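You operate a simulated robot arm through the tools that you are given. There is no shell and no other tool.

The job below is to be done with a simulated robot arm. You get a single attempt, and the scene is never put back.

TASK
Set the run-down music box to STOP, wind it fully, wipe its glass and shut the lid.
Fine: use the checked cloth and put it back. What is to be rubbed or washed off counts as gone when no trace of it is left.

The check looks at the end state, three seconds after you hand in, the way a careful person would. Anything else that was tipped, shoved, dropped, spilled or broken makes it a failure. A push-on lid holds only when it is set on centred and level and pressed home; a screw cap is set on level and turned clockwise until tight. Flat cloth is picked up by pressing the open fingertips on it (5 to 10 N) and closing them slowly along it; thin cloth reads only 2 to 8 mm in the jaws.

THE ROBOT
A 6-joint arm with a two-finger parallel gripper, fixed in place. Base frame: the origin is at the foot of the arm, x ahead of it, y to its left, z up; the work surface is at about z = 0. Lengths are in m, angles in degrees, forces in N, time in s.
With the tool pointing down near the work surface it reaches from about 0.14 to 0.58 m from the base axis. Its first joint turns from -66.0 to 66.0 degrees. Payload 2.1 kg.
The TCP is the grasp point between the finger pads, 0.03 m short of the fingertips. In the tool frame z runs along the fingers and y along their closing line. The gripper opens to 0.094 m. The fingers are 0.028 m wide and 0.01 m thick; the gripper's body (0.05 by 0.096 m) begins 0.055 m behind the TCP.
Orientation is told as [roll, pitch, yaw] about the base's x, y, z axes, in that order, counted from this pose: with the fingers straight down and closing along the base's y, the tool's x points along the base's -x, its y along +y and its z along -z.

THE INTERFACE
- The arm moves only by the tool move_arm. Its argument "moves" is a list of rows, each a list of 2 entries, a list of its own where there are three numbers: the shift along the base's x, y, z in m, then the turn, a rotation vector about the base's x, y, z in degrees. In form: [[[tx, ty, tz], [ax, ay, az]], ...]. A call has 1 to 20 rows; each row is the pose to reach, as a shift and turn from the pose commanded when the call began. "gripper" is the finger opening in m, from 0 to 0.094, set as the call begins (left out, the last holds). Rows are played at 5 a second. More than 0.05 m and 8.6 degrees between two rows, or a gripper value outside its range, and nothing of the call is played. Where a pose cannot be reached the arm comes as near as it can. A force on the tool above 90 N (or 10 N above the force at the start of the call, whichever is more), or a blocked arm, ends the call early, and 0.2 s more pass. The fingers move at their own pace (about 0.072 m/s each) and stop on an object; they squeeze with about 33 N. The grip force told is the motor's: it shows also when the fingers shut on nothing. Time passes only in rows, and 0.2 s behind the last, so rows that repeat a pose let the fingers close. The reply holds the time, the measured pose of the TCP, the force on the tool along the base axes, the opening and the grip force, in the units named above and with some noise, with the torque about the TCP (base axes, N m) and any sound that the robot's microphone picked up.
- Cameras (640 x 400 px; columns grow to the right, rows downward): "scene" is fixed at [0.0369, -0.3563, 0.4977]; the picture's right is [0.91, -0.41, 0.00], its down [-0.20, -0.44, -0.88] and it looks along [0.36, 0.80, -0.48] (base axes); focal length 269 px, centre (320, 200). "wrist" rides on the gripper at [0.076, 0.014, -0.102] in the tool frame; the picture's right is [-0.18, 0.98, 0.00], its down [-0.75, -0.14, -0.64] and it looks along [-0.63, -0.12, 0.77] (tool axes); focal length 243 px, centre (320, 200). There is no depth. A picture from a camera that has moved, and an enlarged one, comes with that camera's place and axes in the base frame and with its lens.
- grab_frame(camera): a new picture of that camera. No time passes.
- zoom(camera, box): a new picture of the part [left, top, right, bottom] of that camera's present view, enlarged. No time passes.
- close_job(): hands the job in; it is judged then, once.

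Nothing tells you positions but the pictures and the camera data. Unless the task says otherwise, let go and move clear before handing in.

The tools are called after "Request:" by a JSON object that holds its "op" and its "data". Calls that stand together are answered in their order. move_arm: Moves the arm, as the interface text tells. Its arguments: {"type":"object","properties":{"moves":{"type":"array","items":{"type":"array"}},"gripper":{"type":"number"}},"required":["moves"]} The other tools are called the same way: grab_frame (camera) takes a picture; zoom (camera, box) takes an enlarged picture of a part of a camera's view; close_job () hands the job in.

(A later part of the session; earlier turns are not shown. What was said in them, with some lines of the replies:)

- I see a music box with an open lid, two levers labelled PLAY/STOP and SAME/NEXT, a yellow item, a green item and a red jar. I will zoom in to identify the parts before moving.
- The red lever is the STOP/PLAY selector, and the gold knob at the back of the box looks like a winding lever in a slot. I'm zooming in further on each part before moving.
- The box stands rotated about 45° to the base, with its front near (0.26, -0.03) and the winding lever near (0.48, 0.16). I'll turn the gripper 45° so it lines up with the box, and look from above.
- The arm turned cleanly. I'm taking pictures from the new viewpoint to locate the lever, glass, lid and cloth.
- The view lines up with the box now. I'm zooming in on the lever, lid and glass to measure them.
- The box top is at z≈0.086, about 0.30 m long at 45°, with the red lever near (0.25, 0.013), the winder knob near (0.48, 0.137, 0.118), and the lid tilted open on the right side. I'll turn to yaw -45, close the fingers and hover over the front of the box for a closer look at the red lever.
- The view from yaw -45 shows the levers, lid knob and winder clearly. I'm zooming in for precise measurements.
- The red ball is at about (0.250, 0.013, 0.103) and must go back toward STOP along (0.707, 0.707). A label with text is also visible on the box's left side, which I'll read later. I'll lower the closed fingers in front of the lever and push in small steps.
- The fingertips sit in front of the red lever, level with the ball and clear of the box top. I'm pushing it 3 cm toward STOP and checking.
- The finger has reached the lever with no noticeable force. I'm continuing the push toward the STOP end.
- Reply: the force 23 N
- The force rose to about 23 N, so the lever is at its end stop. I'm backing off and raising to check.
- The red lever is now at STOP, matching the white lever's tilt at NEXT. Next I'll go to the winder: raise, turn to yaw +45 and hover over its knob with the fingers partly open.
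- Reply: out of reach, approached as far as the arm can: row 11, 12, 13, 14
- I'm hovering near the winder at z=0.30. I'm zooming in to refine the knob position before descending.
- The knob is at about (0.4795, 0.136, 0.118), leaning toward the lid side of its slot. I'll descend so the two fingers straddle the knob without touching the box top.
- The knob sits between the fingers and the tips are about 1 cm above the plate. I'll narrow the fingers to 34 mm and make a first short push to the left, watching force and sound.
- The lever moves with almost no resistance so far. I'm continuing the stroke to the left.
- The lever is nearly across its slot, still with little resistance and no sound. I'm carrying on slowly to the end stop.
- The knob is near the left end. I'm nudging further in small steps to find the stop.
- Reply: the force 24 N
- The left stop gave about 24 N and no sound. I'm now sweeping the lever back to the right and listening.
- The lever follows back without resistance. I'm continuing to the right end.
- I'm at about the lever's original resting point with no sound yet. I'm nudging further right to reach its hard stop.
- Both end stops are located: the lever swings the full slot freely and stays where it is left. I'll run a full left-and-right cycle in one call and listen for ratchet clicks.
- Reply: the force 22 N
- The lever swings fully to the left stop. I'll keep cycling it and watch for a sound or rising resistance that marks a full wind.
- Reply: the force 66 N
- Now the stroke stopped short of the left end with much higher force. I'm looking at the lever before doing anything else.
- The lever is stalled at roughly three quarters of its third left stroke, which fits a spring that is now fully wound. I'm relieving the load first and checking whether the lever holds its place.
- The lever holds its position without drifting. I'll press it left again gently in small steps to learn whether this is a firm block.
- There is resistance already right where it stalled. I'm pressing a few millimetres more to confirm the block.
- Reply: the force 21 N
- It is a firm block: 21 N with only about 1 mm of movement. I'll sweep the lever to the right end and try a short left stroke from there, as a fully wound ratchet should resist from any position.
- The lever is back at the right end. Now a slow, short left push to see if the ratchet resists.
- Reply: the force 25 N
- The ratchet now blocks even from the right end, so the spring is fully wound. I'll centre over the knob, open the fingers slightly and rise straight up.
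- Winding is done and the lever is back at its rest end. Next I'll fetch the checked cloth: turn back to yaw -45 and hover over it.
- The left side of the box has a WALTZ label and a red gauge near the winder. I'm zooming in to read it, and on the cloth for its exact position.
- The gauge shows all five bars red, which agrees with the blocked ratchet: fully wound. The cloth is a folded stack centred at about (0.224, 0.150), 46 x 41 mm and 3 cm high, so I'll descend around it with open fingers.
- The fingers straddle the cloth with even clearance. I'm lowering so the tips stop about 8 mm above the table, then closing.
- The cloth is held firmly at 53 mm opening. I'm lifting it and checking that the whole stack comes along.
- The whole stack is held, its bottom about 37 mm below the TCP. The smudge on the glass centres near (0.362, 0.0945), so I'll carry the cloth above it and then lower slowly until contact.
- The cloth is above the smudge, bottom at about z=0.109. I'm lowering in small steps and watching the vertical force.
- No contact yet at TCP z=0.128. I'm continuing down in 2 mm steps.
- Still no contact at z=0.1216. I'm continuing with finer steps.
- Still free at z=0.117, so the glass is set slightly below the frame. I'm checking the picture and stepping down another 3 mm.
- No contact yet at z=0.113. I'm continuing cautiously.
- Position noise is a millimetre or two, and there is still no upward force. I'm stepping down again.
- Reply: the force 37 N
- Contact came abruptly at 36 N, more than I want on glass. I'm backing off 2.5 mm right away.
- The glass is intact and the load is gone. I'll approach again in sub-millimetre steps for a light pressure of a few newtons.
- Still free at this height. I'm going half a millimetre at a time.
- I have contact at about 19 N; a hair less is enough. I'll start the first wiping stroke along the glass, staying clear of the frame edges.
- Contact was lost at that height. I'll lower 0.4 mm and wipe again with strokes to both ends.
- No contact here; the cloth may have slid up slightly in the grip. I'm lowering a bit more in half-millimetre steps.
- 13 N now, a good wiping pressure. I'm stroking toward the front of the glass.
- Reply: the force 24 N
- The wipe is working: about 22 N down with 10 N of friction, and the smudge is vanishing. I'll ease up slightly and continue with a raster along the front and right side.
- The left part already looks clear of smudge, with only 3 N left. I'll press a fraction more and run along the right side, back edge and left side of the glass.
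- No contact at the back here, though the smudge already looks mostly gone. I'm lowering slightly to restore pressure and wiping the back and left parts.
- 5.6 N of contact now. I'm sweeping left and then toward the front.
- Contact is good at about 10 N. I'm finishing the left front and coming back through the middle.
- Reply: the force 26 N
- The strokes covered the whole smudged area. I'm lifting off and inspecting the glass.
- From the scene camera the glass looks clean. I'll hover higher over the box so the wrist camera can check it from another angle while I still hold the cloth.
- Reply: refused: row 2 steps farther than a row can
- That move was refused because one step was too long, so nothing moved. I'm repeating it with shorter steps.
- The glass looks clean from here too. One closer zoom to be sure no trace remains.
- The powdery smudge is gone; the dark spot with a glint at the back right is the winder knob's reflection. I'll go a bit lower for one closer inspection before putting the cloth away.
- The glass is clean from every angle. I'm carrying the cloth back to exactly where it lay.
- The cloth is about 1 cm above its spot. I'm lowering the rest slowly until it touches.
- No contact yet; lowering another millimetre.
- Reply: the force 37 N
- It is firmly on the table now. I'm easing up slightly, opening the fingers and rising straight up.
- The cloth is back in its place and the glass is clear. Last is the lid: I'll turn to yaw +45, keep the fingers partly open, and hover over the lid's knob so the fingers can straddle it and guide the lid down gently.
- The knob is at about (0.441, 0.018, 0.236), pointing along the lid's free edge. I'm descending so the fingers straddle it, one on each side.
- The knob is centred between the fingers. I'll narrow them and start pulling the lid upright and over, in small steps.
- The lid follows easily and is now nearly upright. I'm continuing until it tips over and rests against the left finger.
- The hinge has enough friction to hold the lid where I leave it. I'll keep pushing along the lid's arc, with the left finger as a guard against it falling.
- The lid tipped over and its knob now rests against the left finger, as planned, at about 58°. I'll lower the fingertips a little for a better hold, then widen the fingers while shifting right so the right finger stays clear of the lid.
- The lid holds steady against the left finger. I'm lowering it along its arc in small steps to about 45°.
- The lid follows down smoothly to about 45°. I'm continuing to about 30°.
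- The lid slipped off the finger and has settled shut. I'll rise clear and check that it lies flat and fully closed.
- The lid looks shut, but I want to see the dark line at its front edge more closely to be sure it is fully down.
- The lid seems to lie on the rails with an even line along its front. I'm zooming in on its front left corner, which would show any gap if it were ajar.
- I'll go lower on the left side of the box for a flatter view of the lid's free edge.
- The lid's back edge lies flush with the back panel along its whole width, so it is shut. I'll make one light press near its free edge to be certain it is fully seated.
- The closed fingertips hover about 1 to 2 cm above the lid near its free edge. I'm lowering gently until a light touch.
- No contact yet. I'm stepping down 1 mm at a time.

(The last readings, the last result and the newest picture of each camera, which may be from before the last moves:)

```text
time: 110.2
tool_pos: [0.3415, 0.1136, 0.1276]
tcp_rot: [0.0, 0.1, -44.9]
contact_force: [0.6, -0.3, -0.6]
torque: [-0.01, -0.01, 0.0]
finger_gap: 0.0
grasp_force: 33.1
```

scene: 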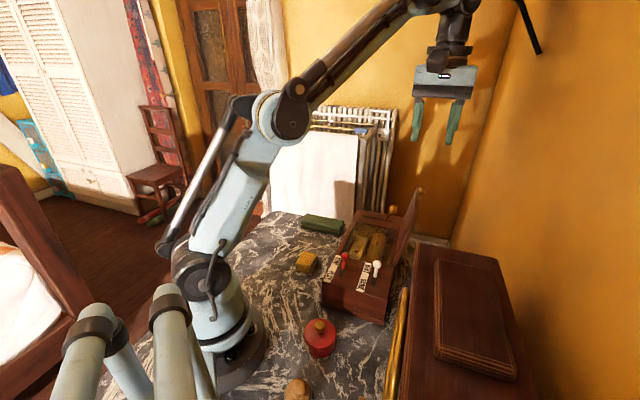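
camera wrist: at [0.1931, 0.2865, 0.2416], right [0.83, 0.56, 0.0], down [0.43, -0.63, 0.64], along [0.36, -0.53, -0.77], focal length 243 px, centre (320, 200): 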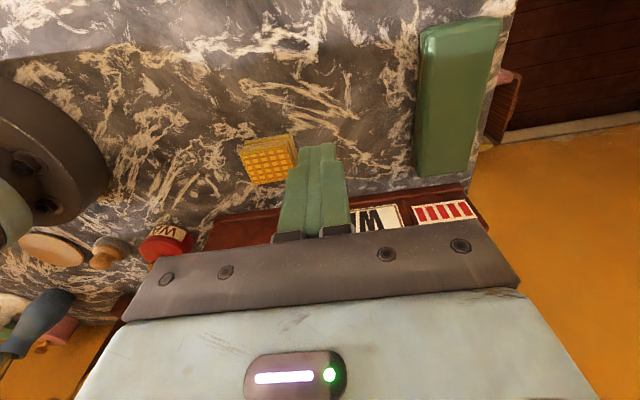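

Request:
{"op": "move_arm", "data": {"moves": [[[0, 0, -0.0007], [0, 0, 0]], [[0, 0, -0.0014], [0, 0, 0]], [[0, 0, -0.0014], [0, 0, 0]]]}}

Request:
{"op": "zoom", "data": {"camera": "scene", "box": [340, 200, 400, 250]}}

```text
time: 111.0
tool_pos: [0.3419, 0.1128, 0.1256]
tcp_rot: [0.0, 0.0, -45.0]
contact_force: [-0.5, 0.1, -0.7]
torque: [0.04, 0.03, -0.01]
finger_gap: 0.0
grasp_force: 33.0
```

```text
8.00 times, centred on (370, 225) of scene
camera zoom: at [0.0369, -0.3563, 0.4977], right [0.91, -0.41, 0.0], down [-0.2, -0.44, -0.88], along [0.36, 0.8, -0.48], focal length 2152 px, centre (-80, 0)
```

zoom: 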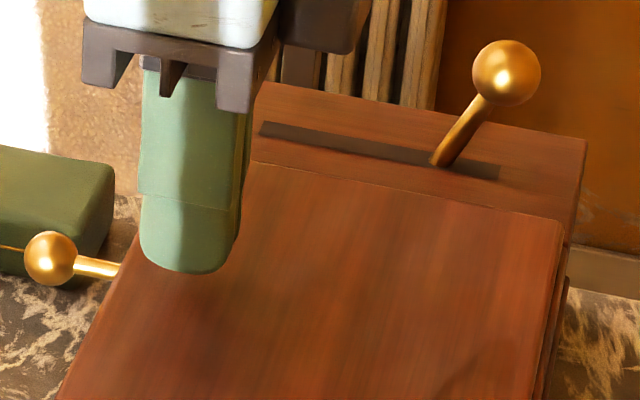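

Request:
{"op": "move_arm", "data": {"moves": [[[0, 0, -0.0007], [0, 0, 0]], [[0, 0, -0.0014], [0, 0, 0]], [[0, 0, -0.0014], [0, 0, 0]]]}}

Request:
{"op": "move_arm", "data": {"moves": [[[0, 0, -0.0005], [0, 0, 0]], [[0, 0, -0.001], [0, 0, 0]], [[0, 0, -0.001], [0, 0, 0]]]}}

```text
time: 111.8
tool_pos: [0.342, 0.1129, 0.1253]
tcp_rot: [0.0, 0.0, -45.0]
contact_force: [0.8, -0.1, -0.6]
torque: [0.0, -0.01, 0.01]
finger_gap: 0.0001
grasp_force: 33.2
```

```text
time: 112.6
tool_pos: [0.3412, 0.1136, 0.1233]
tcp_rot: [0.0, 0.0, -45.0]
contact_force: [0.0, -0.8, 0.0]
torque: [-0.02, 0.02, 0.0]
finger_gap: 0.0001
grasp_force: 33.4
```

Request:
{"op": "move_arm", "data": {"moves": [[[0, 0, -0.0005], [0, 0, 0]], [[0, 0, -0.001], [0, 0, 0]], [[0, 0, -0.001], [0, 0, 0]]]}}

Request:
{"op": "move_arm", "data": {"moves": [[[0, 0, -0.0005], [0, 0, 0]], [[0, 0, -0.001], [0, 0, 0]], [[0, 0, -0.001], [0, 0, 0]]]}}

```text
time: 113.4
tool_pos: [0.3419, 0.1131, 0.1228]
tcp_rot: [0.0, 0.0, -45.0]
contact_force: [-0.1, 0.1, -0.8]
torque: [0.03, -0.03, 0.01]
finger_gap: 0.0002
grasp_force: 32.7
```

```text
time: 114.2
tool_pos: [0.3421, 0.1139, 0.1215]
tcp_rot: [0.0, 0.1, -45.0]
contact_force: [0.0, 0.2, -0.4]
torque: [-0.02, 0.0, 0.03]
finger_gap: 0.0001
grasp_force: 32.9
```

Request:
{"op": "move_arm", "data": {"moves": [[[0, 0, -0.0005], [0, 0, 0]], [[0, 0, -0.001], [0, 0, 0]], [[0, 0, -0.001], [0, 0, 0]]]}}

Request:
{"op": "move_arm", "data": {"moves": [[[0, 0, -0.0005], [0, 0, 0]], [[0, 0, -0.001], [0, 0, 0]], [[0, 0, -0.001], [0, 0, 0]]]}}

```text
time: 115.0
tool_pos: [0.3423, 0.1127, 0.1195]
tcp_rot: [0.0, 0.0, -45.0]
contact_force: [-1.2, 0.1, -0.6]
torque: [0.01, -0.02, 0.02]
finger_gap: 0.0
grasp_force: 32.6
```

```text
time: 115.8
tool_pos: [0.3413, 0.1124, 0.118]
tcp_rot: [0.0, 0.1, -44.9]
contact_force: [0.6, 0.5, 0.3]
torque: [0.0, -0.02, 0.02]
finger_gap: 0.0002
grasp_force: 33.4
```

Request:
{"op": "move_arm", "data": {"moves": [[[0, 0, -0.0005], [0, 0, 0]], [[0, 0, -0.001], [0, 0, 0]], [[0, 0, -0.001], [0, 0, 0]]]}}

Request:
{"op": "zoom", "data": {"camera": "scene", "box": [340, 200, 400, 250]}}

```text
time: 116.6
tool_pos: [0.3411, 0.1127, 0.1175]
tcp_rot: [0.0, 0.0, -45.0]
contact_force: [-0.2, 1.5, 0.1]
torque: [0.02, -0.03, -0.01]
finger_gap: 0.0001
grasp_force: 33.1
```

```text
8.00 times, centred on (370, 225) of scene
camera zoom: at [0.0369, -0.3563, 0.4977], right [0.91, -0.41, 0.0], down [-0.2, -0.44, -0.88], along [0.36, 0.8, -0.48], focal length 2152 px, centre (-80, 0)
```

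zoom: 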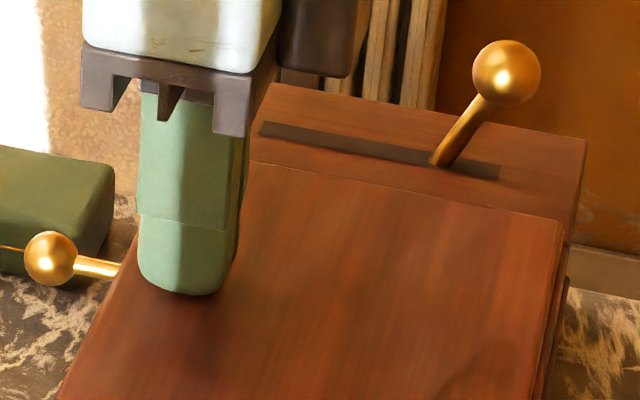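

Request:
{"op": "move_arm", "data": {"moves": [[[0, 0, -0.0005], [0, 0, 0]], [[0, 0, -0.001], [0, 0, 0]], [[0, 0, -0.001], [0, 0, 0]]]}}

```text
time: 117.4
tool_pos: [0.3417, 0.1122, 0.1171]
tcp_rot: [0.0, 0.1, -44.9]
contact_force: [0.2, 0.6, 0.5]
torque: [0.02, -0.01, 0.01]
finger_gap: 0.0
grasp_force: 32.9
```

Request:
{"op": "move_arm", "data": {"moves": [[[0, 0, -0.0005], [0, 0, 0]], [[0, 0, -0.001], [0, 0, 0]], [[0, 0, -0.001], [0, 0, 0]]]}}

```text
time: 118.2
tool_pos: [0.3408, 0.1128, 0.117]
tcp_rot: [0.0, 0.0, -45.0]
contact_force: [0.1, -0.1, 0.1]
torque: [0.02, 0.01, -0.02]
finger_gap: 0.0
grasp_force: 32.9
```

Request:
{"op": "move_arm", "data": {"moves": [[[0, 0, -0.0005], [0, 0, 0]], [[0, 0, -0.001], [0, 0, 0]], [[0, 0, -0.001], [0, 0, 0]]]}}

```text
time: 119.0
tool_pos: [0.3404, 0.1126, 0.1172]
tcp_rot: [0.0, 0.0, -45.0]
contact_force: [-0.1, 0.3, -1.1]
torque: [0.02, -0.01, 0.0]
finger_gap: 0.0
grasp_force: 33.2
```

Request:
{"op": "move_arm", "data": {"moves": [[[0, 0, -0.0005], [0, 0, 0]], [[0, 0, -0.001], [0, 0, 0]], [[0, 0, -0.001], [0, 0, 0]]]}}

```text
time: 119.8
tool_pos: [0.3422, 0.1125, 0.1152]
tcp_rot: [-0.1, 0.0, -45.0]
contact_force: [0.0, -2.1, 12.3]
torque: [-0.16, -0.1, 0.02]
finger_gap: 0.0
grasp_force: 33.1
```

Light contact of 12 N at tip height 0.085, the level of the surrounding panel, so the lid is fully shut. I'm rising clear for a final overall check.

Request:
{"op": "move_arm", "data": {"moves": [[[0, 0, 0.02], [0, 0, 0]], [[0, 0, 0.06], [0, 0, 0]], [[0, 0, 0.1], [0, 0, 0]], [[-0.02, -0.01, 0.14], [0, 0, 0]], [[-0.04, -0.02, 0.18], [0, 0, 0]], [[-0.06, -0.03, 0.22], [0, 0, 0]], [[-0.08, -0.04, 0.26], [0, 0, 0]], [[-0.08, -0.04, 0.26], [0, 0, 0]]], "gripper": 0.05}}

Request:
{"op": "grab_frame", "data": {"camera": "scene"}}

Request:
{"op": "grab_frame", "data": {"camera": "wrist"}}

Request:
{"op": "zoom", "data": {"camera": "scene", "box": [280, 190, 440, 310]}}

```text
time: 121.6
tool_pos: [0.2628, 0.0718, 0.3786]
tcp_rot: [0.0, -0.1, -45.1]
contact_force: [-1.0, -0.4, -0.2]
torque: [0.01, 0.04, 0.01]
finger_gap: 0.05
grasp_force: 0.1
```

```text
taken
```

scene: 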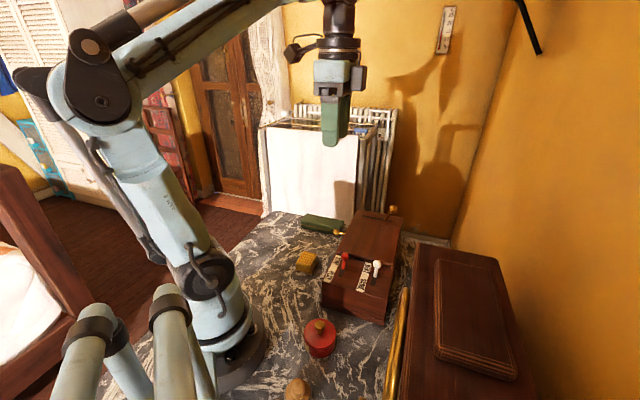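

```text
taken
camera wrist: at [0.218, 0.136, 0.4811], right [0.82, 0.57, 0.0], down [0.43, -0.63, 0.64], along [0.36, -0.53, -0.77], focal length 243 px, centre (320, 200)
```

wrist: 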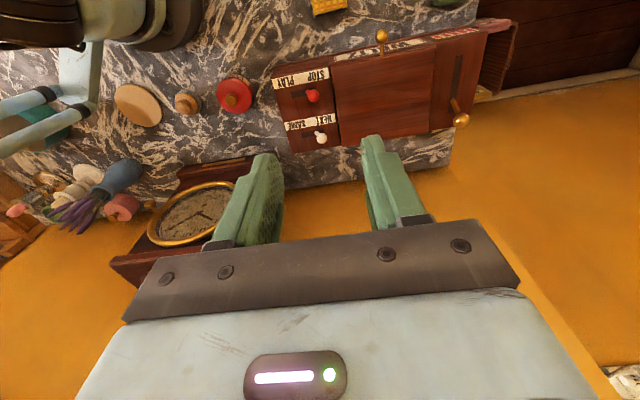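

```text
3.33 times, centred on (360, 250) of scene
camera zoom: at [0.0369, -0.3563, 0.4977], right [0.91, -0.41, 0.0], down [-0.2, -0.44, -0.88], along [0.36, 0.8, -0.48], focal length 897 px, centre (187, 33)
```

zoom: 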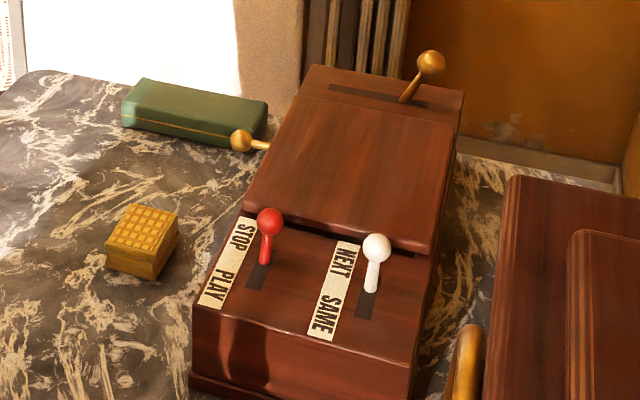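

Everything checks out: the lever is at STOP, the gauge is full, the glass was clean before the lid was shut, the lid lies flat, and the cloth is back in its place. Nothing else has moved and the arm is clear, so I'm handing in.

Request:
{"op": "close_job", "data": {}}

```text
The job is handed in.
```

The music box is set to STOP, fully wound, wiped and shut, and the job is handed in. I don't have the check's verdict.

- **STOP:** The red lever is at the STOP end of its slot, tilted back like the white one. The white lever still stands at NEXT.
- **Winding:** I pumped the winding lever until its ratchet blocked, even from the far end of the slot. The gauge on the side shows all five bars red.
- **Glass:** I wiped the smudge off with the checked cloth. No trace showed from the scene camera or from two wrist-camera views before I shut the lid. The first touch on the glass peaked at about 36 N, more than I meant, but I saw no damage.
- **Cloth:** It is back where it lay, as near as I can tell from the pictures.
- **Lid:** It is shut. It slipped off the finger at somewhere between 45° and 30° and fell the last part by itself. No sound was picked up. A light press (12 N) afterwards met it level with the surrounding panel.

Nothing else on the table looked moved in the final pictures, and the arm is clear of the box.
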